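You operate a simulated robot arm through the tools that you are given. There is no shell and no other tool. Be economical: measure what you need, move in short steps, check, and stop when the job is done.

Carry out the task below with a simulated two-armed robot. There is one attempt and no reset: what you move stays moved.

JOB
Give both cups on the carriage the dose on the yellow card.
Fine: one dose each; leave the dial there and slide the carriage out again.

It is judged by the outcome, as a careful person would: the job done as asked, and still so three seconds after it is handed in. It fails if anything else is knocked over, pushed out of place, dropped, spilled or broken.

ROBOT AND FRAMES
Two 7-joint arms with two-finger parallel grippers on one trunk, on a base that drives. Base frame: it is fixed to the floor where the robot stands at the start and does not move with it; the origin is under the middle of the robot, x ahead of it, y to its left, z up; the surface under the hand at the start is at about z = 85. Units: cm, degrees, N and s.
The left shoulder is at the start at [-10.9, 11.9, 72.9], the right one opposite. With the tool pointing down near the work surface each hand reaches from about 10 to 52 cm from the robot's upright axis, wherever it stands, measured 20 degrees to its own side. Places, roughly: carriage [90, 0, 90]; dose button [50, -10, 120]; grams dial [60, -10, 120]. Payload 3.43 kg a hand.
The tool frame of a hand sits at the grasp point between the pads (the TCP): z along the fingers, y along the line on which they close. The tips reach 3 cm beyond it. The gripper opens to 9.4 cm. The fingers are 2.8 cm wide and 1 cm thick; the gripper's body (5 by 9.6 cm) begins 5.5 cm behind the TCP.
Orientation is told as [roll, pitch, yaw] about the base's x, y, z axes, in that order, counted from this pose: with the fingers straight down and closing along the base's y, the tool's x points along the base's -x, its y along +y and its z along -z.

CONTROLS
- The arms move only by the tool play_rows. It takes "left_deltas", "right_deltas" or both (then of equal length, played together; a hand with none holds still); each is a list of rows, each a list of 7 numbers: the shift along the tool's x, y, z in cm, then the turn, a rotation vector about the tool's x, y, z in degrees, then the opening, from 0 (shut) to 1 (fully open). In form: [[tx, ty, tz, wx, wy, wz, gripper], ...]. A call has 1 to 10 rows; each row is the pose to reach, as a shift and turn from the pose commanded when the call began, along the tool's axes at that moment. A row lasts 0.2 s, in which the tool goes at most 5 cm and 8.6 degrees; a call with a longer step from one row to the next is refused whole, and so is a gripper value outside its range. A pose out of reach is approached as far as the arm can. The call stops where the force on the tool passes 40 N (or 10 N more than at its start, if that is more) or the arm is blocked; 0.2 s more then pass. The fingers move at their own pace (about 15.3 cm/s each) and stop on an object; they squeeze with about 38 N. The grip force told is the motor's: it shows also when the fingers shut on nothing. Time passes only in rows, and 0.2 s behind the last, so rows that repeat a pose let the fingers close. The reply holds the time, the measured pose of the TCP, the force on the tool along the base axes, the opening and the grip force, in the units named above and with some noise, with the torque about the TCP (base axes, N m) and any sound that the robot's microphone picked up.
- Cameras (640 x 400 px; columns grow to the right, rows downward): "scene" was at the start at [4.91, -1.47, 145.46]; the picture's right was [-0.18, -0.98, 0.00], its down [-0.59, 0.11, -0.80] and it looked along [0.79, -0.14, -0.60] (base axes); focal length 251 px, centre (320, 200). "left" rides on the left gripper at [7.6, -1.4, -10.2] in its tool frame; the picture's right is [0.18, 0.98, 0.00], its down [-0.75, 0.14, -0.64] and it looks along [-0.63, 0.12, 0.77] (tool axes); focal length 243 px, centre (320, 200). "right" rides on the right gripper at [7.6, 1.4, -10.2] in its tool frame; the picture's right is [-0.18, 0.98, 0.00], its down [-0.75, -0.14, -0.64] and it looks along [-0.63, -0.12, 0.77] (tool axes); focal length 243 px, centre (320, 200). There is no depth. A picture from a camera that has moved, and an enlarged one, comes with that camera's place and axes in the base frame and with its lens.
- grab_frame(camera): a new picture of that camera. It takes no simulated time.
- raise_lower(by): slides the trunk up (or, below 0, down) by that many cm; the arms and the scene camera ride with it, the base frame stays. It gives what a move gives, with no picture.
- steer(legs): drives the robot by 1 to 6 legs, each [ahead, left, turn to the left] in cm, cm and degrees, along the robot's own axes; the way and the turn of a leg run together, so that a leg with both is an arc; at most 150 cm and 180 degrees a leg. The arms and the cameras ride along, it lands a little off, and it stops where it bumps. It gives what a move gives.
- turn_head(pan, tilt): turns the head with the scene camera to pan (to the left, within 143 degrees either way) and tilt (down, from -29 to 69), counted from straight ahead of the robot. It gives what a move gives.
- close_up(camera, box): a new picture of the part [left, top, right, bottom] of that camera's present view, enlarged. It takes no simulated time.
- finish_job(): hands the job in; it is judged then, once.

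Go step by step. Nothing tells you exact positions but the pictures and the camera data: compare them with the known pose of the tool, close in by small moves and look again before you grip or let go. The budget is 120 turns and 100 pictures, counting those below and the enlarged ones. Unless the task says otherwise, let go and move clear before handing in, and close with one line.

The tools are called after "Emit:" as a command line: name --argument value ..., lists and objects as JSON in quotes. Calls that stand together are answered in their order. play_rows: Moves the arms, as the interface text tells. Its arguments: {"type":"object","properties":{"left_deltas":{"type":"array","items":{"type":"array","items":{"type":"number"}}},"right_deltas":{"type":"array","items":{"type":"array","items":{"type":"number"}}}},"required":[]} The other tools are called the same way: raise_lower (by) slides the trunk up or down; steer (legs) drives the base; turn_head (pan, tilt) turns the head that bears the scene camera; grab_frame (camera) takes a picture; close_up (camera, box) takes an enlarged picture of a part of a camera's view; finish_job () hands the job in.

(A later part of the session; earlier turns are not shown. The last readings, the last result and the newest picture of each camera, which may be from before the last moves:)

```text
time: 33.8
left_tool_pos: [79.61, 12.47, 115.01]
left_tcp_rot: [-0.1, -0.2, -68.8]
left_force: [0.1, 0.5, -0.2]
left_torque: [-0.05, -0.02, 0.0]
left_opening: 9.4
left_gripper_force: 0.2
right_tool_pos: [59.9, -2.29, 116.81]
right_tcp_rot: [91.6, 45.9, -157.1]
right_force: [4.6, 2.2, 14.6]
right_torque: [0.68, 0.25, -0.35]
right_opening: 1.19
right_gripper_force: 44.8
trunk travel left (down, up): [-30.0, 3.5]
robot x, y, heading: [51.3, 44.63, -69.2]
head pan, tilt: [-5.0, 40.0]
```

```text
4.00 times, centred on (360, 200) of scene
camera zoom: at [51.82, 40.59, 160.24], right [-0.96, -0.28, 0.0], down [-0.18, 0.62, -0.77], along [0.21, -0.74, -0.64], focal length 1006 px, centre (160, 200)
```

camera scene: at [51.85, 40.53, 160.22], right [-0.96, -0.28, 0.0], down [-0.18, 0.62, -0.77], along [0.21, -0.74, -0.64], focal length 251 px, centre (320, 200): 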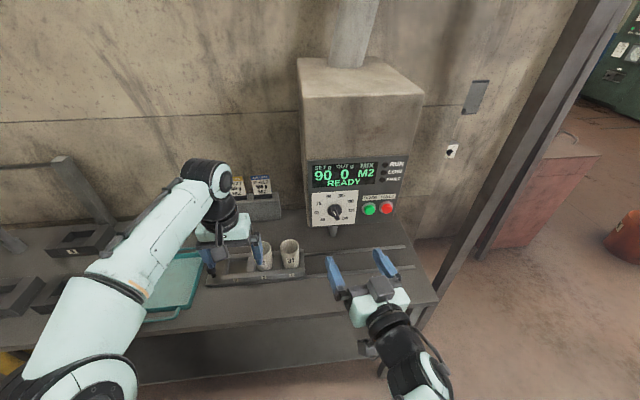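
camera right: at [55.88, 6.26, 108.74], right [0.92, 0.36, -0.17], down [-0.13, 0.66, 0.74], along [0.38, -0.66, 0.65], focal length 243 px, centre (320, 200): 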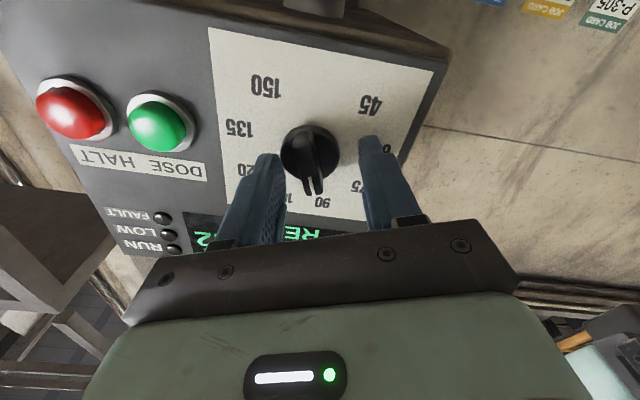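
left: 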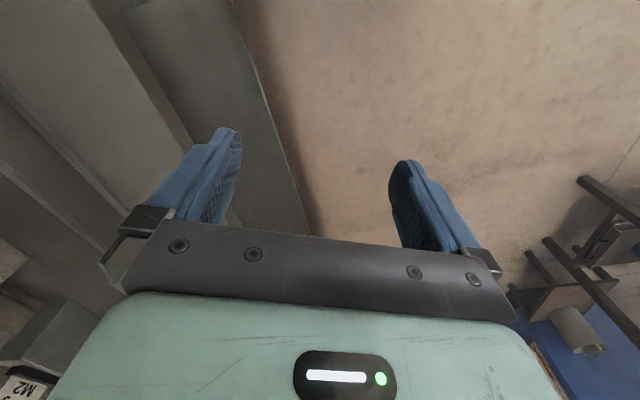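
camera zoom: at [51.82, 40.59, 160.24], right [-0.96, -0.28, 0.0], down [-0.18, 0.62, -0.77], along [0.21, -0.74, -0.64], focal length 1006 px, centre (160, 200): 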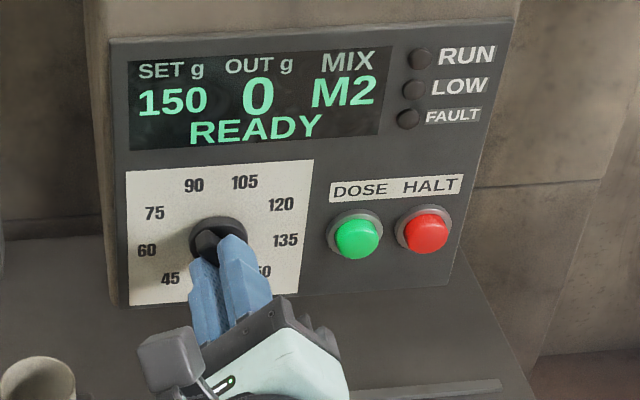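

SET now reads 150. I'll release, back straight off, and unwind the wrist.

Emit:
play_rows --right_deltas '[[0, 0, 0, 0, 0, 0, 0.3], [0, 0, 0, 0, 0, 0, 0.35], [0, 0, -2, 0, 0, 0, 0.35], [0, 0, -5, 0, 0, 0, 0.35], [0, 0, -6, 0, 0, -8, 0.2], [0, 0, -6, 0, 0, -16, 0], [0, 0, -6, 0, 0, -24, 0], [0, 0, -6, 0, 0, -32, 0], [0, 0, -6, 0, 0, -40, 0], [0, 0, -6, 0, 0, -48, 0]]'

Emit:
play_rows --right_deltas '[[0, 0, 0, 0, 0, -8, 0], [0, 0, 0, 0, 0, -16, 0], [0, 0, 0, 0, 0, -24, 0], [0, 0, 0, 0, 0, -32, 0], [0, 0, 0, 0, 0, -40, 0], [0, 0, 0, 0, 0, -48, 0], [0, 0, 0, 0, 0, -56, 0], [0, 0, 0, 0, 0, -64, 0], [0, 0, 0, 0, 0, -72, 0], [0, 0, 0, 0, 0, -80, 0]]'

Emit:
grab_frame --camera "scene"

Emit:
grab_frame --camera "left"

Emit:
grab_frame --camera "right"

```text
time: 36.0
left_tool_pos: [79.58, 12.4, 114.96]
left_tcp_rot: [0.0, 0.1, -68.9]
left_force: [-0.9, 0.3, 1.1]
left_torque: [-0.03, 0.0, -0.02]
left_opening: 9.42
left_gripper_force: 0.0
right_tool_pos: [57.66, 3.12, 116.61]
right_tcp_rot: [91.0, -2.2, -158.3]
right_force: [0.3, -0.7, 0.2]
right_torque: [0.03, 0.01, -0.03]
right_opening: 0.01
right_gripper_force: 32.6
trunk travel left (down, up): [-30.0, 3.5]
robot x, y, heading: [50.86, 44.69, -69.0]
head pan, tilt: [-5.0, 40.0]
```

```text
time: 38.1
left_tool_pos: [79.61, 12.41, 115.09]
left_tcp_rot: [0.1, 0.0, -68.9]
left_force: [-0.2, 0.1, -0.3]
left_torque: [-0.01, -0.03, -0.03]
left_opening: 9.39
left_gripper_force: 0.0
right_tool_pos: [57.66, 3.26, 116.52]
right_tcp_rot: [97.0, -82.2, -165.1]
right_force: [0.3, -0.4, 0.2]
right_torque: [0.01, 0.04, -0.05]
right_opening: 0.0
right_gripper_force: 33.2
trunk travel left (down, up): [-30.0, 3.5]
robot x, y, heading: [50.87, 44.16, -68.9]
head pan, tilt: [-5.0, 40.0]
```

```text
63 pictures are left
camera scene: at [51.77, 40.45, 160.23], right [-0.96, -0.28, 0.0], down [-0.18, 0.62, -0.77], along [0.21, -0.74, -0.64], focal length 251 px, centre (320, 200)
```

scene: 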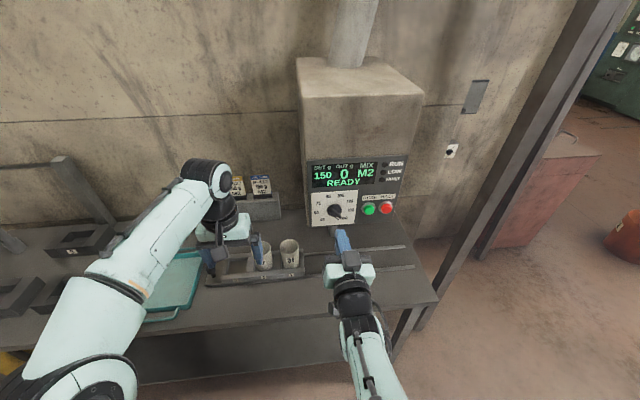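

```text
62 pictures are left
camera left: at [75.58, 18.95, 125.3], right [0.85, 0.53, 0.0], down [0.4, -0.65, 0.64], along [0.34, -0.55, -0.77], focal length 243 px, centre (320, 200)
```

left: 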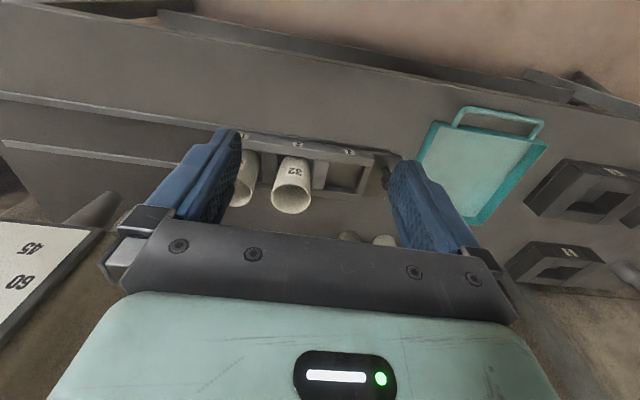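

```text
61 pictures are left
camera right: at [56.19, 13.49, 108.98], right [0.88, 0.36, 0.31], down [-0.47, 0.52, 0.72], along [0.09, -0.78, 0.62], focal length 243 px, centre (320, 200)
```

right: 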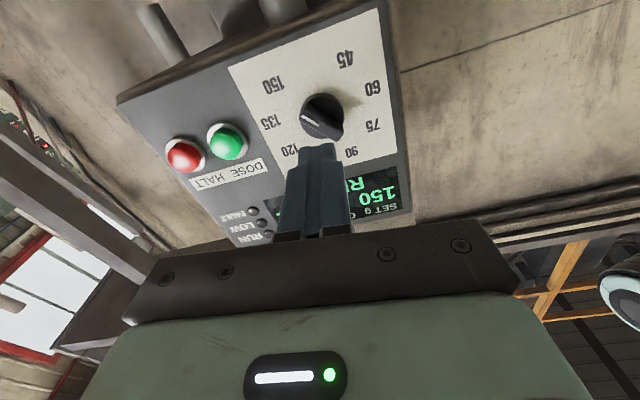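

The dial stays at 150. Next is the carriage: its grip knob is near [100,4,91]. I'll drive left and forward so the left hand can reach the knob and the right hand can reach the button.

Emit:
steer --legs '[[0, 14, 0], [9, 0, 0]]'

Emit:
turn_head --pan 10 --tilt 50

Emit:
grab_frame --camera "scene"

Emit:
grab_frame --camera "left"

```text
time: 40.7
left_tool_pos: [95.73, 8.94, 115.1]
left_tcp_rot: [0.1, 0.1, -68.9]
left_force: [-0.3, 0.5, 0.1]
left_torque: [0.03, -0.04, 0.0]
left_opening: 9.41
left_gripper_force: 0.2
right_tool_pos: [73.72, -0.16, 116.39]
right_tcp_rot: [96.8, -82.1, -165.1]
right_force: [-0.3, -0.2, -0.1]
right_torque: [0.02, -0.04, 0.0]
right_opening: 0.0
right_gripper_force: 32.6
trunk travel left (down, up): [-30.0, 3.5]
robot x, y, heading: [67.67, 41.11, -68.6]
head pan, tilt: [-5.0, 40.0]
```

```text
time: 41.5
left_tool_pos: [95.75, 9.04, 114.99]
left_tcp_rot: [0.0, 0.0, -68.9]
left_force: [0.4, -0.2, -0.3]
left_torque: [0.01, -0.02, -0.03]
left_opening: 9.39
left_gripper_force: 0.1
right_tool_pos: [73.79, -0.26, 116.42]
right_tcp_rot: [97.0, -82.2, -165.0]
right_force: [-1.2, 0.8, -0.8]
right_torque: [0.01, -0.01, -0.01]
right_opening: 0.0
right_gripper_force: 33.1
trunk travel left (down, up): [-30.0, 3.5]
robot x, y, heading: [67.27, 41.36, -69.2]
head pan, tilt: [10.0, 50.0]
```

```text
60 pictures are left
camera scene: at [69.51, 38.62, 158.82], right [-0.86, -0.52, 0.0], down [-0.4, 0.66, -0.64], along [0.33, -0.55, -0.77], focal length 251 px, centre (320, 200)
```

scene: 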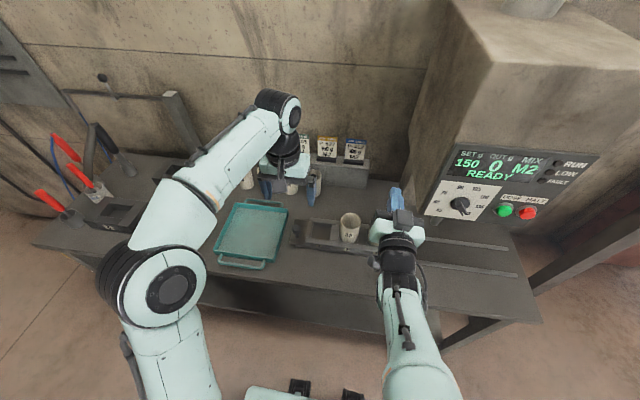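

```text
59 pictures are left
camera left: at [91.72, 15.56, 125.32], right [0.85, 0.53, 0.0], down [0.4, -0.65, 0.64], along [0.34, -0.55, -0.77], focal length 243 px, centre (320, 200)
```

left: 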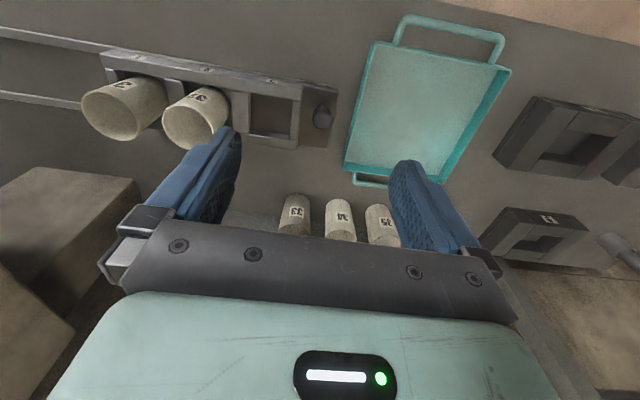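

The knob is near [99,4.5,91]. I'll move the left hand above it at z≈104 with the fingers half open, and look again.

Emit:
play_rows --left_deltas '[[-2.5, 0.7, 0, 0, 0, 0, 0.7], [-5.4, 1.4, 1, 0, 0, 0, 0.6], [-5.4, 1.4, 5, 0, 0, 0, 0.55], [-5.4, 1.4, 9, 0, 0, 0, 0.5], [-5.4, 1.4, 11, 0, 0, 0, 0.5]]'

Emit:
grab_frame --camera "left"

Emit:
close_up --camera "scene" --box '[220, 150, 380, 270]'

```text
time: 42.7
left_tool_pos: [99.01, 4.54, 103.86]
left_tcp_rot: [0.0, -0.1, -68.8]
left_force: [-0.2, -0.5, -0.7]
left_torque: [0.01, 0.01, 0.0]
left_opening: 4.71
left_gripper_force: 0.1
right_tool_pos: [73.75, -0.19, 116.52]
right_tcp_rot: [97.1, -82.1, -165.2]
right_force: [0.0, -0.1, -0.3]
right_torque: [0.0, 0.0, -0.01]
right_opening: 0.0
right_gripper_force: 33.0
trunk travel left (down, up): [-30.0, 3.5]
robot x, y, heading: [67.29, 40.89, -68.9]
head pan, tilt: [10.0, 50.0]
```

```text
58 pictures are left
camera left: at [95.01, 11.1, 114.3], right [0.85, 0.53, 0.0], down [0.4, -0.65, 0.64], along [0.34, -0.55, -0.77], focal length 243 px, centre (320, 200)
```

left: 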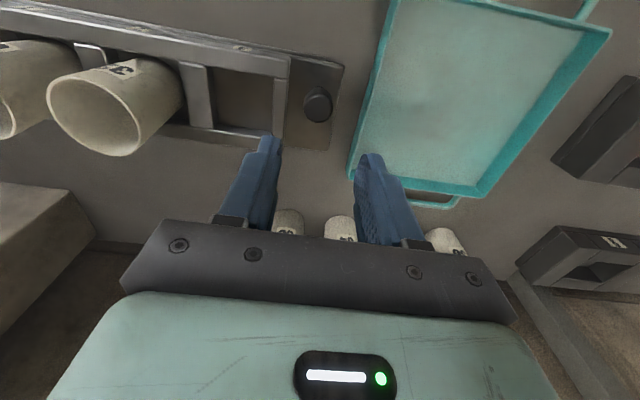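

```text
3.33 times, centred on (300, 210) of scene
camera zoom: at [69.53, 38.62, 158.81], right [-0.86, -0.52, 0.0], down [-0.4, 0.66, -0.64], along [0.33, -0.55, -0.77], focal length 838 px, centre (387, 167)
```

zoom: 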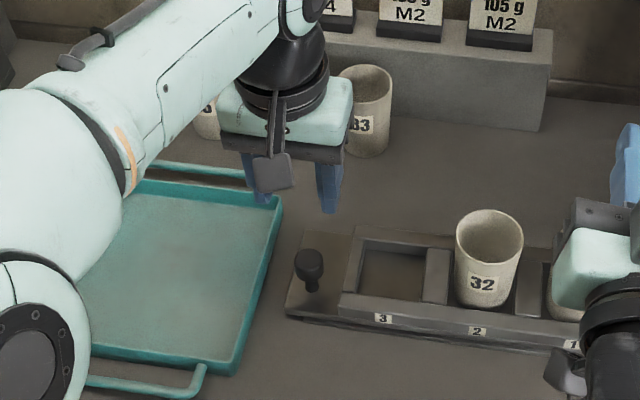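

The knob head is at about [98.9,4.3,91], which three views agree on. I'll lower over it with a 4.2 cm opening.

Emit:
play_rows --left_deltas '[[0.1, -0.1, 4, 0, 0, 0, 0.45], [0.1, -0.1, 8, 0, 0, 0, 0.45]]'

Emit:
grab_frame --camera "left"

Emit:
close_up --camera "scene" --box '[220, 150, 380, 270]'

```text
time: 43.3
left_tool_pos: [98.86, 4.65, 96.25]
left_tcp_rot: [0.0, 0.0, -68.9]
left_force: [-0.1, 0.4, -0.3]
left_torque: [-0.01, 0.01, 0.0]
left_opening: 4.23
left_gripper_force: 0.0
right_tool_pos: [73.72, -0.23, 116.5]
right_tcp_rot: [96.9, -82.1, -165.0]
right_force: [-1.0, 0.5, -0.1]
right_torque: [0.03, 0.01, 0.01]
right_opening: 0.0
right_gripper_force: 33.0
trunk travel left (down, up): [-30.0, 3.5]
robot x, y, heading: [67.34, 41.11, -68.9]
head pan, tilt: [10.0, 50.0]
```

```text
56 pictures are left
camera left: at [94.93, 11.25, 106.42], right [0.85, 0.53, 0.0], down [0.4, -0.65, 0.64], along [0.34, -0.55, -0.77], focal length 243 px, centre (320, 200)
```

left: 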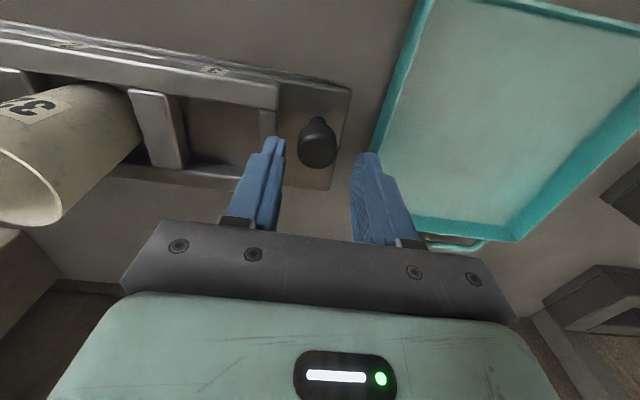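

```text
3.33 times, centred on (300, 210) of scene
camera zoom: at [69.54, 38.59, 158.81], right [-0.86, -0.52, 0.0], down [-0.4, 0.66, -0.64], along [0.33, -0.55, -0.77], focal length 838 px, centre (387, 167)
```

zoom: 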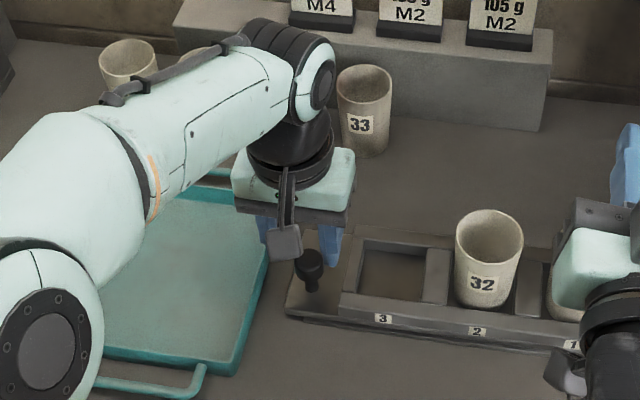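

On-axis. I'll lower the rest of the way and close gently.

Emit:
play_rows --left_deltas '[[0, 0, 2.4, 0, 0, 0, 0.45], [0, 0, 4.7, 0, 0, 0, 0.45], [0, 0, 4.7, 0, 0, 0, 0.1], [0, 0, 4.7, 0, 0, 0, 0], [0, 0, 4.7, 0, 0, 0, 0]]'

Emit:
grab_frame --camera "left"

```text
time: 44.5
left_tool_pos: [98.88, 4.63, 91.39]
left_tcp_rot: [0.0, -0.1, -68.9]
left_force: [-1.0, -1.3, 4.4]
left_torque: [0.24, 0.22, 0.01]
left_opening: 2.73
left_gripper_force: 44.7
right_tool_pos: [73.67, -0.27, 116.52]
right_tcp_rot: [96.9, -82.0, -165.2]
right_force: [-1.0, -0.2, 0.3]
right_torque: [0.0, -0.01, -0.01]
right_opening: 0.02
right_gripper_force: 33.5
trunk travel left (down, up): [-30.0, 3.5]
robot x, y, heading: [66.95, 40.48, -68.7]
head pan, tilt: [10.0, 50.0]
```

```text
54 pictures are left
camera left: at [94.84, 11.16, 101.68], right [0.85, 0.53, 0.0], down [0.4, -0.65, 0.64], along [0.34, -0.55, -0.77], focal length 243 px, centre (320, 200)
```

left: 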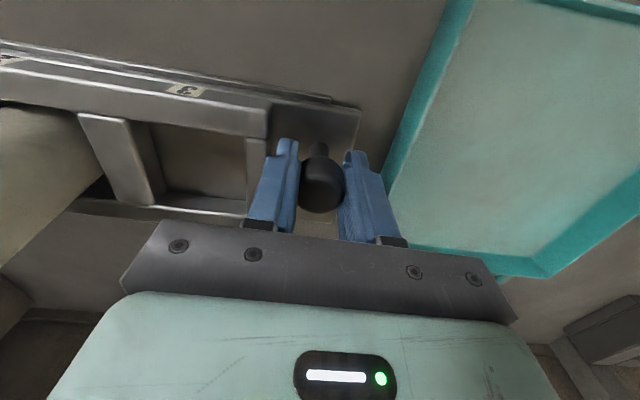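

The knob is held firmly at a 2.7 cm opening. Before sliding, I'll retract the right hand and bring it in front of the DOSE button, out of the left arm's way.

Emit:
play_rows --right_deltas '[[0, 0, -3, 0, 0, 0, 0], [0, 0, -6, 0, 0, 0, 0], [0, 0, -9, 0, 0, 0, 0], [-0.6, -4.4, -9, 0, 0, 0, 0], [-1.2, -8.8, -9, 0, 0, 0, 0], [-1.8, -13.2, -9, 0, 0, 0, 0], [-2.5, -17.6, -9, 0, 0, 0, 0], [-3.1, -21.7, -9, 0, 0, 0, 0]]'

Emit:
grab_frame --camera "right"

Emit:
grab_frame --camera "scene"

```text
time: 46.3
left_tool_pos: [98.96, 4.45, 91.4]
left_tcp_rot: [-0.1, 0.0, -69.0]
left_force: [-1.9, -2.5, 3.5]
left_torque: [0.02, -0.48, 0.02]
left_opening: 2.75
left_gripper_force: 45.5
right_tool_pos: [50.19, 0.04, 116.29]
right_tcp_rot: [97.0, -82.1, -164.9]
right_force: [-0.7, -0.1, 1.0]
right_torque: [-0.04, -0.01, -0.01]
right_opening: 0.0
right_gripper_force: 32.6
right hand out of reach, approached as far as the arm can: row 3, 4, 5, 6, 7
trunk travel left (down, up): [-30.0, 3.5]
robot x, y, heading: [66.87, 41.28, -68.8]
head pan, tilt: [10.0, 50.0]
```

```text
53 pictures are left
camera right: at [48.79, 10.37, 108.86], right [0.88, 0.36, 0.32], down [-0.47, 0.52, 0.72], along [0.09, -0.78, 0.62], focal length 243 px, centre (320, 200)
```

right: 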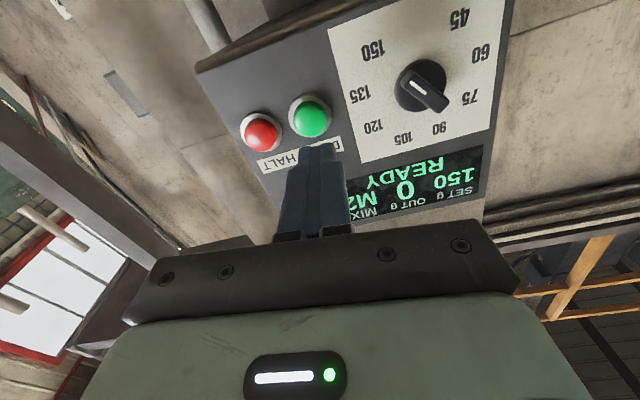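

```text
52 pictures are left
camera scene: at [69.45, 38.58, 158.81], right [-0.86, -0.52, 0.0], down [-0.4, 0.66, -0.64], along [0.33, -0.55, -0.77], focal length 251 px, centre (320, 200)
```

scene: 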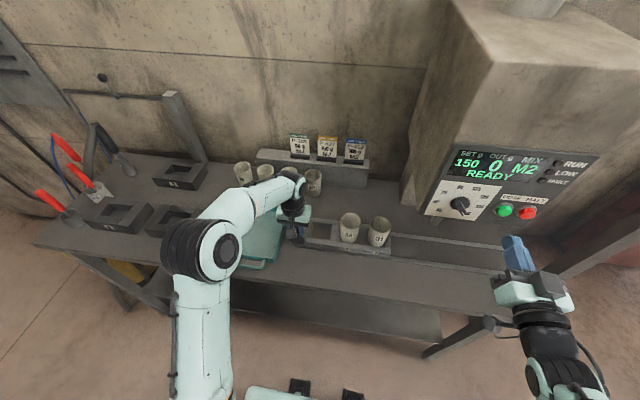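

The right hand is parked in front of DOSE. Now I'll slide the carriage in slowly, starting with 10 cm.

Emit:
play_rows --left_deltas '[[0, -0.5, 0, 0, 0, 0, 0], [0, -1.5, 0, 0, 0, 0, 0], [0, -2.5, 0, 0, 0, 0, 0], [0, -3.5, 0, 0, 0, 0, 0], [0, -4.5, 0, 0, 0, 0, 0], [0, -5.5, 0, 0, 0, 0, 0], [0, -6.5, 0, 0, 0, 0, 0], [0, -7.5, 0, 0, 0, 0, 0], [0, -8.5, 0, 0, 0, 0, 0], [0, -9, 0, 0, 0, 0, 0]]'

Emit:
turn_head --pan -5 --tilt 45

Emit:
grab_frame --camera "scene"

```text
time: 48.5
left_tool_pos: [90.42, 1.0, 91.49]
left_tcp_rot: [0.0, -0.1, -68.9]
left_force: [4.5, -7.8, 12.0]
left_torque: [0.4, -0.08, -0.15]
left_opening: 2.74
left_gripper_force: 44.9
right_tool_pos: [50.2, 0.04, 116.5]
right_tcp_rot: [97.0, -82.1, -165.1]
right_force: [0.1, 0.7, 0.9]
right_torque: [0.02, -0.04, 0.02]
right_opening: 0.02
right_gripper_force: 33.1
trunk travel left (down, up): [-30.0, 3.5]
robot x, y, heading: [67.08, 41.1, -68.8]
head pan, tilt: [10.0, 50.0]
```

```text
time: 49.3
left_tool_pos: [90.35, 1.2, 91.36]
left_tcp_rot: [-0.1, -0.1, -68.9]
left_force: [3.6, -9.4, 16.4]
left_torque: [0.41, 0.15, 0.06]
left_opening: 2.74
left_gripper_force: 45.0
right_tool_pos: [50.26, -0.01, 116.43]
right_tcp_rot: [96.9, -82.0, -165.0]
right_force: [-0.4, 0.2, -0.4]
right_torque: [-0.01, 0.0, 0.02]
right_opening: 0.0
right_gripper_force: 32.7
trunk travel left (down, up): [-30.0, 3.5]
robot x, y, heading: [67.05, 41.16, -68.8]
head pan, tilt: [-5.0, 45.0]
```

```text
51 pictures are left
camera scene: at [67.81, 37.35, 159.51], right [-0.96, -0.28, 0.0], down [-0.2, 0.68, -0.71], along [0.2, -0.68, -0.71], focal length 251 px, centre (320, 200)
```

scene: 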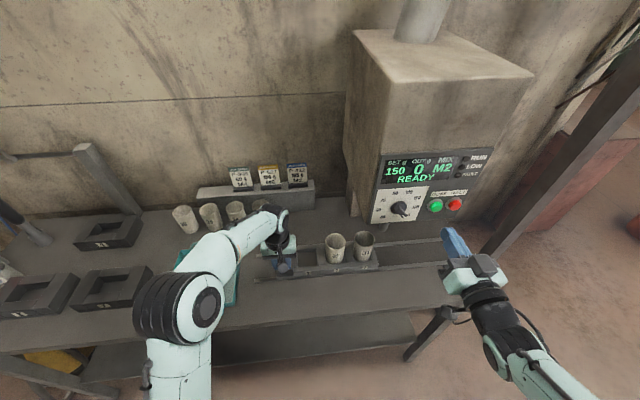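

Emit:
close_up --camera "scene" --box '[310, 180, 470, 290]'

Emit:
close_up --camera "left" --box '[0, 0, 320, 200]'

```text
3.64 times, centred on (390, 235) of scene
camera zoom: at [67.81, 37.35, 159.51], right [-0.96, -0.28, 0.0], down [-0.2, 0.68, -0.71], along [0.2, -0.68, -0.71], focal length 914 px, centre (66, 73)
```

zoom: 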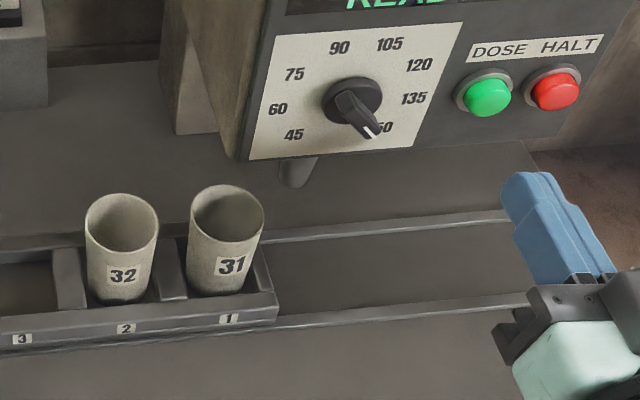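

```text
2.00 times, centred on (160, 100) of left
camera zoom: at [86.42, 7.71, 101.66], right [0.85, 0.53, 0.0], down [0.4, -0.65, 0.64], along [0.34, -0.55, -0.77], focal length 485 px, centre (640, 400)
```

zoom: 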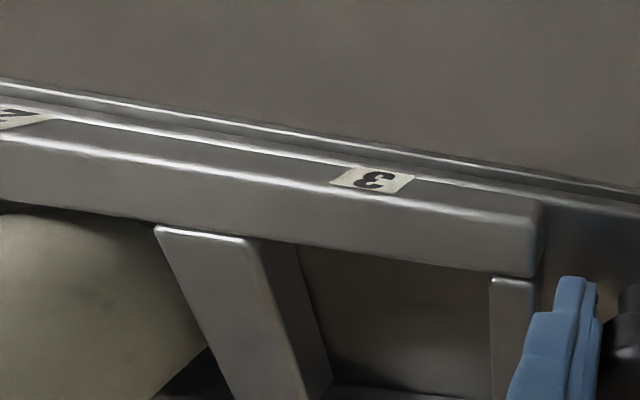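

The spout is about 5 cm further along than cup 31. I'll slide 4.9 cm more and check.

Emit:
play_rows --left_deltas '[[0, -0.6, 0, 0, 0, 0, 0], [0, -1.6, 0, 0, 0, 0, 0], [0, -2.6, 0, 0, 0, 0, 0], [0, -3.6, 0, 0, 0, 0, 0], [0, -4.4, 0, 0, 0, 0, 0], [0, -4.9, 0, 0, 0, 0, 0]]'

Emit:
close_up --camera "scene" --box '[310, 180, 470, 290]'

Emit:
grab_frame --camera "right"

```text
time: 50.7
left_tool_pos: [85.93, -0.67, 91.31]
left_tcp_rot: [-0.1, -0.3, -68.9]
left_force: [6.0, -17.8, 13.6]
left_torque: [-0.49, -0.22, -0.03]
left_opening: 2.73
left_gripper_force: 45.1
right_tool_pos: [50.3, -0.03, 116.43]
right_tcp_rot: [96.6, -82.1, -164.7]
right_force: [-0.2, 0.1, -0.2]
right_torque: [0.05, 0.0, -0.01]
right_opening: 0.01
right_gripper_force: 33.2
trunk travel left (down, up): [-30.0, 3.5]
robot x, y, heading: [67.41, 40.8, -68.7]
head pan, tilt: [-5.0, 45.0]
```

```text
3.64 times, centred on (390, 235) of scene
camera zoom: at [67.87, 37.24, 159.5], right [-0.96, -0.28, 0.0], down [-0.2, 0.68, -0.71], along [0.2, -0.68, -0.71], focal length 914 px, centre (66, 73)
```

zoom: 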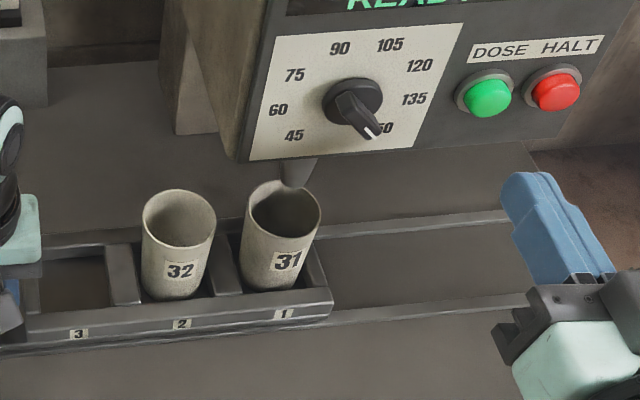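

```text
47 pictures are left
camera right: at [48.89, 10.29, 108.87], right [0.88, 0.36, 0.32], down [-0.47, 0.52, 0.72], along [0.09, -0.78, 0.62], focal length 243 px, centre (320, 200)
```

right: 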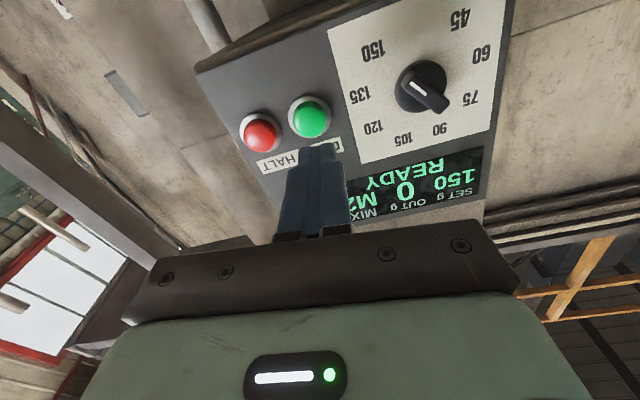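

The spout tip is over cup 31 and about 0.5 cm off centre. I'll nudge the carriage and ease the sideways strain.

Emit:
play_rows --left_deltas '[[-0.2, -0.3, 0, 0, 0, 0, 0], [-0.3, -0.6, 0, 0, 0, 0, 0], [-0.3, -0.6, 0, 0, 0, 0, 0]]'

Emit:
close_up --camera "scene" --box '[350, 210, 430, 270]'

Emit:
close_up --camera "right" --box '[220, 60, 420, 240]'

```text
time: 51.5
left_tool_pos: [85.39, -0.87, 91.3]
left_tcp_rot: [0.0, 0.0, -68.9]
left_force: [6.1, -6.0, 12.7]
left_torque: [-0.65, -0.5, 0.19]
left_opening: 2.74
left_gripper_force: 44.8
right_tool_pos: [50.26, 0.08, 116.46]
right_tcp_rot: [97.0, -82.1, -165.1]
right_force: [-0.2, -0.2, -0.3]
right_torque: [0.01, -0.01, 0.01]
right_opening: 0.0
right_gripper_force: 33.1
trunk travel left (down, up): [-30.0, 3.5]
robot x, y, heading: [67.2, 41.05, -69.0]
head pan, tilt: [-5.0, 45.0]
```

```text
6.67 times, centred on (390, 240) of scene
camera zoom: at [67.85, 37.41, 159.5], right [-0.96, -0.28, 0.0], down [-0.2, 0.68, -0.71], along [0.2, -0.68, -0.71], focal length 1676 px, centre (-147, -67)
```

zoom: 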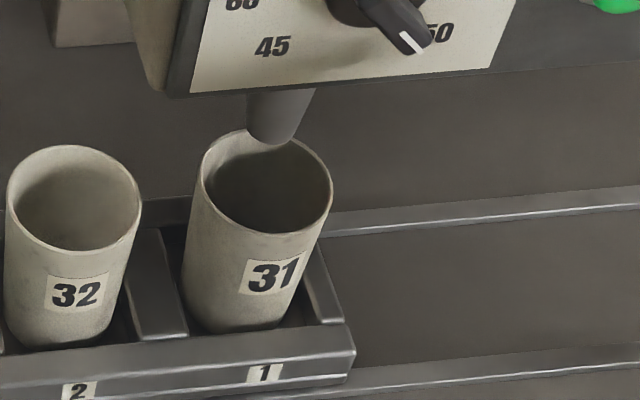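

```text
2.22 times, centred on (320, 150) of right
camera zoom: at [48.87, 10.41, 108.9], right [0.88, 0.36, 0.32], down [-0.47, 0.52, 0.72], along [0.09, -0.78, 0.62], focal length 539 px, centre (320, 311)
```

zoom: 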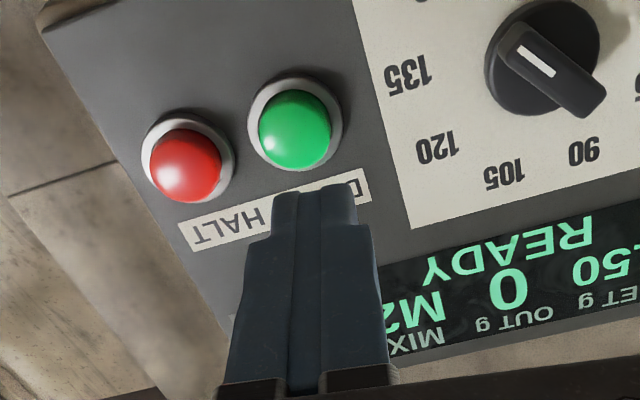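

Cup 31 is centred under the spout. The button is about 0.9 cm to the side of the finger axis, so I'll correct and approach to just short of it.

Emit:
play_rows --right_deltas '[[0, -0.9, 1, 0, 0, 0, 0], [0, -0.9, 3, 0, 0, 0, 0], [0, -0.9, 4.3, 0, 0, 0, 0]]'

Emit:
close_up --camera "right" --box '[220, 60, 420, 240]'

Emit:
close_up --camera "scene" --box '[400, 160, 500, 260]'

```text
time: 52.3
left_tool_pos: [85.38, -0.94, 91.4]
left_tcp_rot: [0.0, 0.1, -68.9]
left_force: [4.8, -5.6, 9.9]
left_torque: [0.27, 0.03, 0.0]
left_opening: 2.74
left_gripper_force: 44.6
right_tool_pos: [50.9, -4.21, 116.61]
right_tcp_rot: [97.1, -82.1, -165.3]
right_force: [0.4, 0.4, 1.1]
right_torque: [-0.04, -0.03, -0.01]
right_opening: 0.01
right_gripper_force: 32.7
trunk travel left (down, up): [-30.0, 3.5]
robot x, y, heading: [67.04, 40.84, -68.9]
head pan, tilt: [-5.0, 45.0]
```

```text
2.22 times, centred on (320, 150) of right
camera zoom: at [49.53, 6.13, 108.98], right [0.88, 0.36, 0.32], down [-0.47, 0.52, 0.72], along [0.09, -0.78, 0.62], focal length 539 px, centre (320, 311)
```

zoom: 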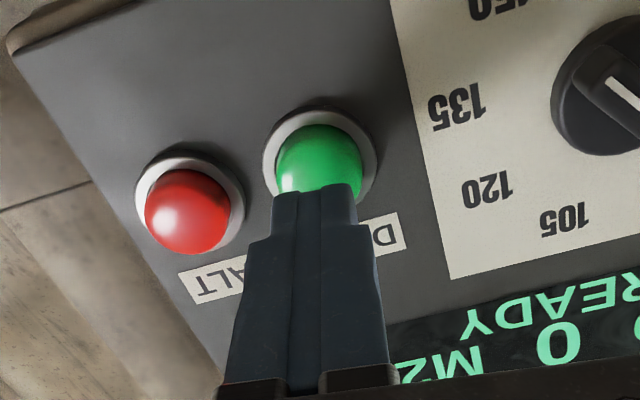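

```text
4.00 times, centred on (450, 210) of scene
camera zoom: at [67.84, 37.39, 159.5], right [-0.96, -0.28, 0.0], down [-0.2, 0.68, -0.71], along [0.2, -0.68, -0.71], focal length 1006 px, centre (-200, 160)
```

zoom: 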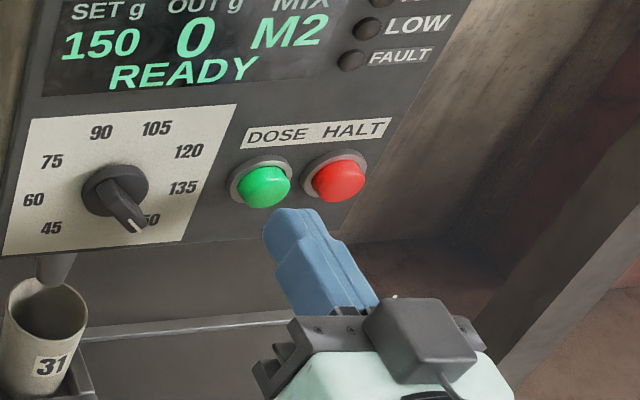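

Aligned. I'll press forward gradually until the button gives or the force rises.

Emit:
play_rows --right_deltas '[[0, 0, 1, 0, 0, 0, 0], [0, 0, 1.8, 0, 0, 0, 0], [0, 0, 2.2, 0, 0, 0, 0]]'

Emit:
close_up --camera "scene" --box '[370, 150, 490, 250]'

```text
time: 53.1
left_tool_pos: [85.45, -0.97, 91.36]
left_tcp_rot: [0.0, 0.0, -68.9]
left_force: [3.2, -3.9, 8.1]
left_torque: [0.65, 0.22, -0.05]
left_opening: 2.75
left_gripper_force: 45.2
right_tool_pos: [51.64, -6.29, 116.55]
right_tcp_rot: [96.9, -82.2, -165.0]
right_force: [-0.8, 1.8, -0.1]
right_torque: [0.07, -0.04, -0.02]
right_opening: 0.02
right_gripper_force: 34.0
trunk travel left (down, up): [-30.0, 3.5]
robot x, y, heading: [67.31, 41.15, -68.8]
head pan, tilt: [-5.0, 45.0]
heard: click
```

```text
4.00 times, centred on (430, 200) of scene
camera zoom: at [67.82, 37.41, 159.5], right [-0.96, -0.28, 0.0], down [-0.2, 0.68, -0.71], along [0.2, -0.68, -0.71], focal length 1006 px, centre (-120, 200)
```

zoom: 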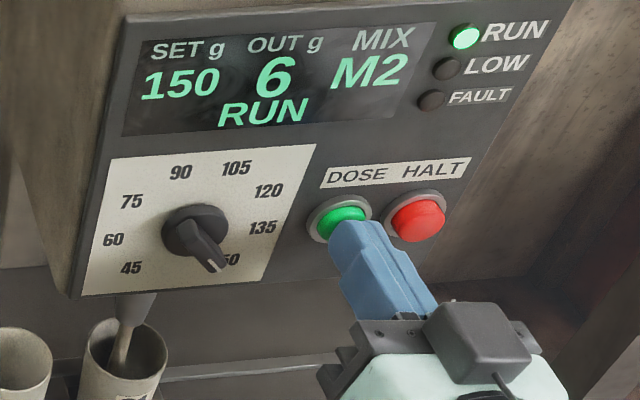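

It clicked, RUN is lit and OUT is counting, with powder flowing into cup 31. I'll retract the hand and wait.

Emit:
play_rows --right_deltas '[[0, 0, -1.5, 0, 0, 0, 0], [0, 0, -3, 0, 0, 0, 0], [0, 0, -3, 0, 0, 0, 0], [0, 0, -3, 0, 0, 0, 0], [0, 0, -3, 0, 0, 0, 0]]'

Emit:
close_up --camera "scene" --box '[350, 150, 490, 270]'

```text
time: 54.3
left_tool_pos: [85.41, -0.98, 91.49]
left_tcp_rot: [0.0, 0.1, -68.9]
left_force: [1.1, 0.0, 3.9]
left_torque: [-0.01, 0.04, 0.0]
left_opening: 2.73
left_gripper_force: 45.4
right_tool_pos: [50.57, -3.52, 116.35]
right_tcp_rot: [97.0, -82.1, -165.2]
right_force: [0.4, -1.2, 0.2]
right_torque: [0.0, -0.01, -0.01]
right_opening: 0.0
right_gripper_force: 32.6
trunk travel left (down, up): [-30.0, 3.5]
robot x, y, heading: [67.18, 40.88, -68.9]
head pan, tilt: [-5.0, 45.0]
```

```text
3.33 times, centred on (420, 210) of scene
camera zoom: at [67.82, 37.42, 159.5], right [-0.96, -0.28, 0.0], down [-0.2, 0.68, -0.71], along [0.2, -0.68, -0.71], focal length 838 px, centre (-13, 167)
```

zoom: 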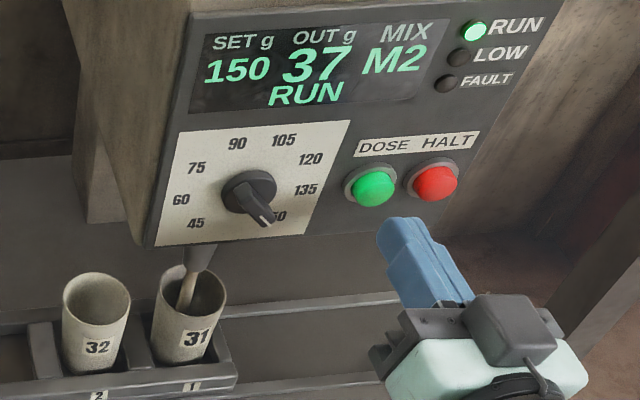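

It doses at about 26 g/s, so I'll wait roughly 5 s more.

Emit:
play_rows --right_deltas '[[0, 0, 0, 0, 0, 0, 0], [0, 0, 0, 0, 0, 0, 0], [0, 0, 0, 0, 0, 0, 0], [0, 0, 0, 0, 0, 0, 0], [0, 0, 0, 0, 0, 0, 0], [0, 0, 0, 0, 0, 0, 0], [0, 0, 0, 0, 0, 0, 0], [0, 0, 0, 0, 0, 0, 0], [0, 0, 0, 0, 0, 0, 0], [0, 0, 0, 0, 0, 0, 0]]'

Emit:
play_rows --right_deltas '[[0, 0, 0, 0, 0, 0, 0], [0, 0, 0, 0, 0, 0, 0], [0, 0, 0, 0, 0, 0, 0], [0, 0, 0, 0, 0, 0, 0], [0, 0, 0, 0, 0, 0, 0], [0, 0, 0, 0, 0, 0, 0], [0, 0, 0, 0, 0, 0, 0], [0, 0, 0, 0, 0, 0, 0], [0, 0, 0, 0, 0, 0, 0], [0, 0, 0, 0, 0, 0, 0]]'

Emit:
play_rows --right_deltas '[[0, 0, 0, 0, 0, 0, 0], [0, 0, 0, 0, 0, 0, 0], [0, 0, 0, 0, 0, 0, 0], [0, 0, 0, 0, 0, 0, 0], [0, 0, 0, 0, 0, 0, 0], [0, 0, 0, 0, 0, 0, 0], [0, 0, 0, 0, 0, 0, 0], [0, 0, 0, 0, 0, 0, 0]]'

Emit:
close_up --camera "scene" --box '[350, 150, 490, 270]'

```text
time: 56.5
left_tool_pos: [85.46, -1.02, 91.3]
left_tcp_rot: [0.0, 0.0, -68.9]
left_force: [0.6, 3.8, -2.6]
left_torque: [0.1, 0.02, 0.03]
left_opening: 2.75
left_gripper_force: 44.8
right_tool_pos: [50.51, -3.43, 116.33]
right_tcp_rot: [97.0, -82.1, -165.0]
right_force: [0.0, 0.5, -1.0]
right_torque: [-0.01, 0.06, 0.03]
right_opening: 0.0
right_gripper_force: 33.0
trunk travel left (down, up): [-30.0, 3.5]
robot x, y, heading: [67.28, 40.84, -68.8]
head pan, tilt: [-5.0, 45.0]
```

```text
time: 58.7
left_tool_pos: [85.49, -0.85, 91.29]
left_tcp_rot: [0.0, 0.0, -68.9]
left_force: [0.8, 4.3, -5.8]
left_torque: [0.14, 0.01, 0.0]
left_opening: 2.71
left_gripper_force: 44.3
right_tool_pos: [50.64, -3.47, 116.39]
right_tcp_rot: [97.1, -82.1, -165.1]
right_force: [-0.5, -0.3, 0.6]
right_torque: [0.01, 0.0, -0.02]
right_opening: 0.0
right_gripper_force: 32.9
trunk travel left (down, up): [-30.0, 3.5]
robot x, y, heading: [67.09, 41.08, -69.0]
head pan, tilt: [-5.0, 45.0]
```

```text
time: 60.5
left_tool_pos: [85.39, -0.96, 91.38]
left_tcp_rot: [0.1, 0.0, -68.9]
left_force: [1.3, 5.5, -6.8]
left_torque: [0.1, 0.02, -0.03]
left_opening: 2.74
left_gripper_force: 44.9
right_tool_pos: [50.56, -3.49, 116.31]
right_tcp_rot: [97.0, -82.1, -165.1]
right_force: [-0.1, 0.0, -0.2]
right_torque: [-0.01, -0.01, -0.02]
right_opening: 0.03
right_gripper_force: 32.8
trunk travel left (down, up): [-30.0, 3.5]
robot x, y, heading: [66.83, 41.22, -68.9]
head pan, tilt: [-5.0, 45.0]
```

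```text
3.33 times, centred on (420, 210) of scene
camera zoom: at [67.84, 37.42, 159.5], right [-0.96, -0.28, 0.0], down [-0.2, 0.68, -0.71], along [0.2, -0.68, -0.71], focal length 838 px, centre (-13, 167)
```

zoom: 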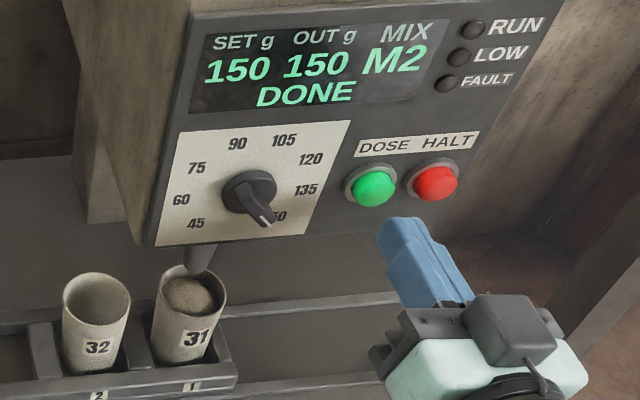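

DONE: 150 g in cup 31, with RUN off. I'll slide about 8.6 cm to bring cup 32 under the spout.

Emit:
play_rows --left_deltas '[[0, -0.4, 0, 0, 0, 0, 0], [0, -1.3, 0, 0, 0, 0, 0], [0, -2.3, 0, 0, 0, 0, 0], [-0.1, -3.3, 0, 0, 0, 0, 0], [-0.1, -4.3, 0, 0, 0, 0, 0], [-0.1, -5.3, 0, 0, 0, 0, 0], [-0.2, -6.3, 0, 0, 0, 0, 0], [-0.2, -7.3, 0, 0, 0, 0, 0], [-0.2, -8.1, 0, 0, 0, 0, 0], [-0.2, -8.6, 0, 0, 0, 0, 0]]'

Emit:
close_up --camera "scene" --box '[350, 210, 430, 270]'

Emit:
grab_frame --camera "scene"

```text
time: 62.7
left_tool_pos: [77.48, -4.09, 91.41]
left_tcp_rot: [-0.1, -0.1, -68.9]
left_force: [-1.5, 9.2, 3.1]
left_torque: [0.45, 0.36, -0.13]
left_opening: 2.74
left_gripper_force: 44.9
right_tool_pos: [50.66, -3.41, 116.4]
right_tcp_rot: [97.3, -82.1, -165.5]
right_force: [-0.1, -0.8, -0.2]
right_torque: [-0.03, -0.02, -0.01]
right_opening: 0.01
right_gripper_force: 33.0
trunk travel left (down, up): [-30.0, 3.5]
robot x, y, heading: [67.11, 41.27, -69.0]
head pan, tilt: [-5.0, 45.0]
```

```text
6.67 times, centred on (390, 240) of scene
camera zoom: at [67.8, 37.55, 159.51], right [-0.96, -0.28, 0.0], down [-0.2, 0.68, -0.71], along [0.2, -0.68, -0.71], focal length 1676 px, centre (-147, -67)
```

zoom: 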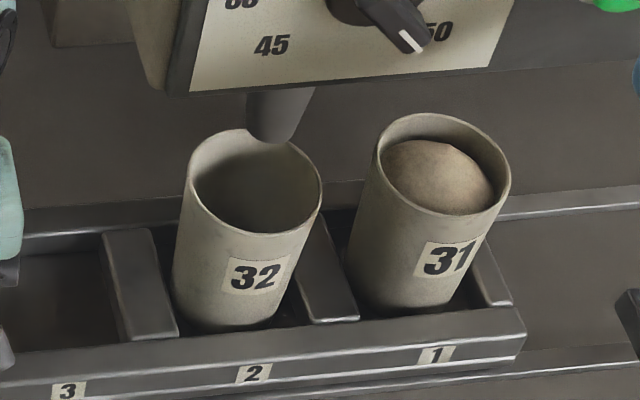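

```text
38 pictures are left
camera scene: at [67.8, 37.55, 159.51], right [-0.96, -0.28, 0.0], down [-0.2, 0.68, -0.71], along [0.2, -0.68, -0.71], focal length 251 px, centre (320, 200)
```

scene: 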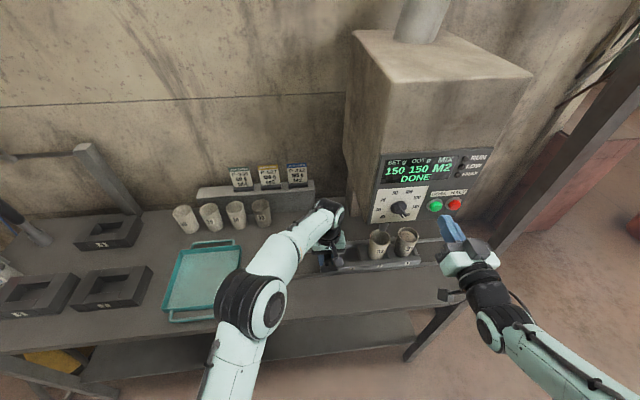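

Cup 32 needs about 0.45 cm more to match cup 31's position.

Emit:
play_rows --left_deltas '[[0, -0.3, 0, 0, 0, 0, 0], [0, -0.5, 0, 0, 0, 0, 0], [0, -0.5, 0, 0, 0, 0, 0]]'

Emit:
close_up --camera "scene" --box '[350, 210, 430, 270]'

Emit:
close_up --camera "right" --box '[220, 60, 420, 240]'

```text
time: 63.5
left_tool_pos: [77.23, -4.45, 91.31]
left_tcp_rot: [0.0, -0.1, -68.9]
left_force: [0.3, 10.3, -1.3]
left_torque: [-0.41, -0.35, 0.07]
left_opening: 2.73
left_gripper_force: 44.9
right_tool_pos: [50.66, -3.43, 116.44]
right_tcp_rot: [97.3, -82.1, -165.5]
right_force: [0.2, 0.3, -0.2]
right_torque: [0.0, 0.02, 0.02]
right_opening: 0.0
right_gripper_force: 32.9
trunk travel left (down, up): [-30.0, 3.5]
robot x, y, heading: [67.47, 41.07, -68.9]
head pan, tilt: [-5.0, 45.0]
```

```text
6.67 times, centred on (390, 240) of scene
camera zoom: at [67.81, 37.53, 159.5], right [-0.96, -0.28, 0.0], down [-0.2, 0.68, -0.71], along [0.2, -0.68, -0.71], focal length 1676 px, centre (-147, -67)
```

zoom: 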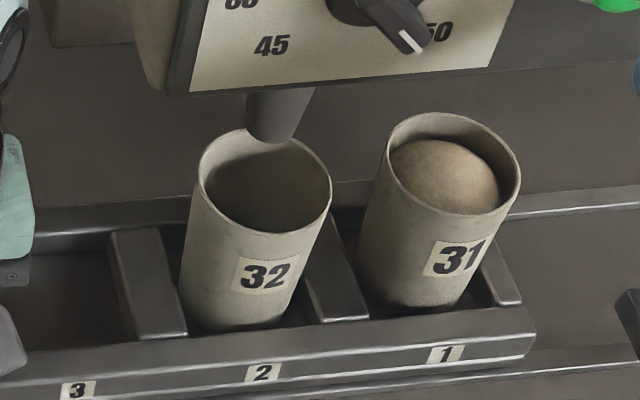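

```text
2.22 times, centred on (320, 150) of right
camera zoom: at [49.21, 6.88, 108.82], right [0.88, 0.36, 0.32], down [-0.47, 0.52, 0.72], along [0.09, -0.78, 0.62], focal length 539 px, centre (320, 311)
```

zoom: 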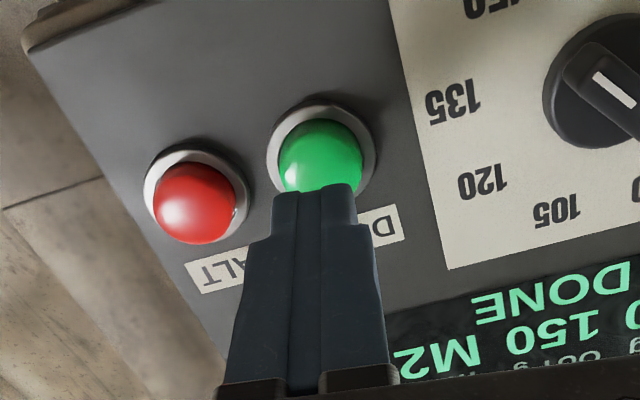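

Cup 32 sits exactly where cup 31 was. I'll press DOSE the same way and retract.

Emit:
play_rows --right_deltas '[[0, 0, 1, 0, 0, 0, 0], [0, 0, 2, 0, 0, 0, 0], [0, 0, 2.7, 0, 0, 0, 0], [0, 0, 3.0, 0, 0, 0, 0]]'

Emit:
close_up --camera "scene" --box '[350, 150, 490, 270]'

```text
time: 64.5
left_tool_pos: [77.07, -4.33, 91.45]
left_tcp_rot: [0.0, 0.1, -68.9]
left_force: [0.7, 5.5, -2.0]
left_torque: [0.2, -0.01, -0.04]
left_opening: 2.73
left_gripper_force: 45.2
right_tool_pos: [51.75, -6.1, 116.46]
right_tcp_rot: [97.2, -82.2, -165.5]
right_force: [0.7, 2.0, 0.1]
right_torque: [0.07, 0.0, 0.06]
right_opening: 0.02
right_gripper_force: 32.7
trunk travel left (down, up): [-30.0, 3.5]
robot x, y, heading: [67.03, 40.93, -68.8]
head pan, tilt: [-5.0, 45.0]
heard: click
```

```text
3.33 times, centred on (420, 210) of scene
camera zoom: at [67.82, 37.49, 159.5], right [-0.96, -0.28, 0.0], down [-0.2, 0.68, -0.71], along [0.2, -0.68, -0.71], focal length 838 px, centre (-13, 167)
```

zoom: 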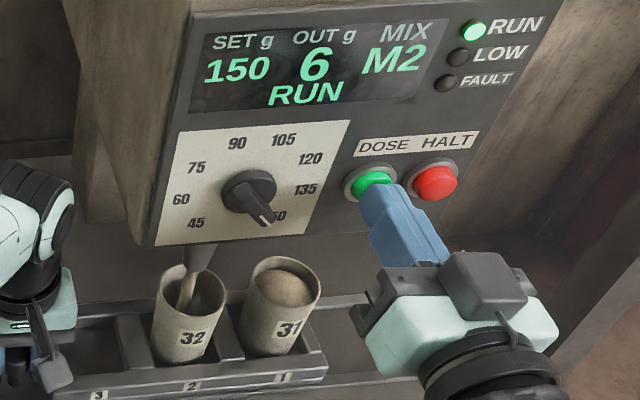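

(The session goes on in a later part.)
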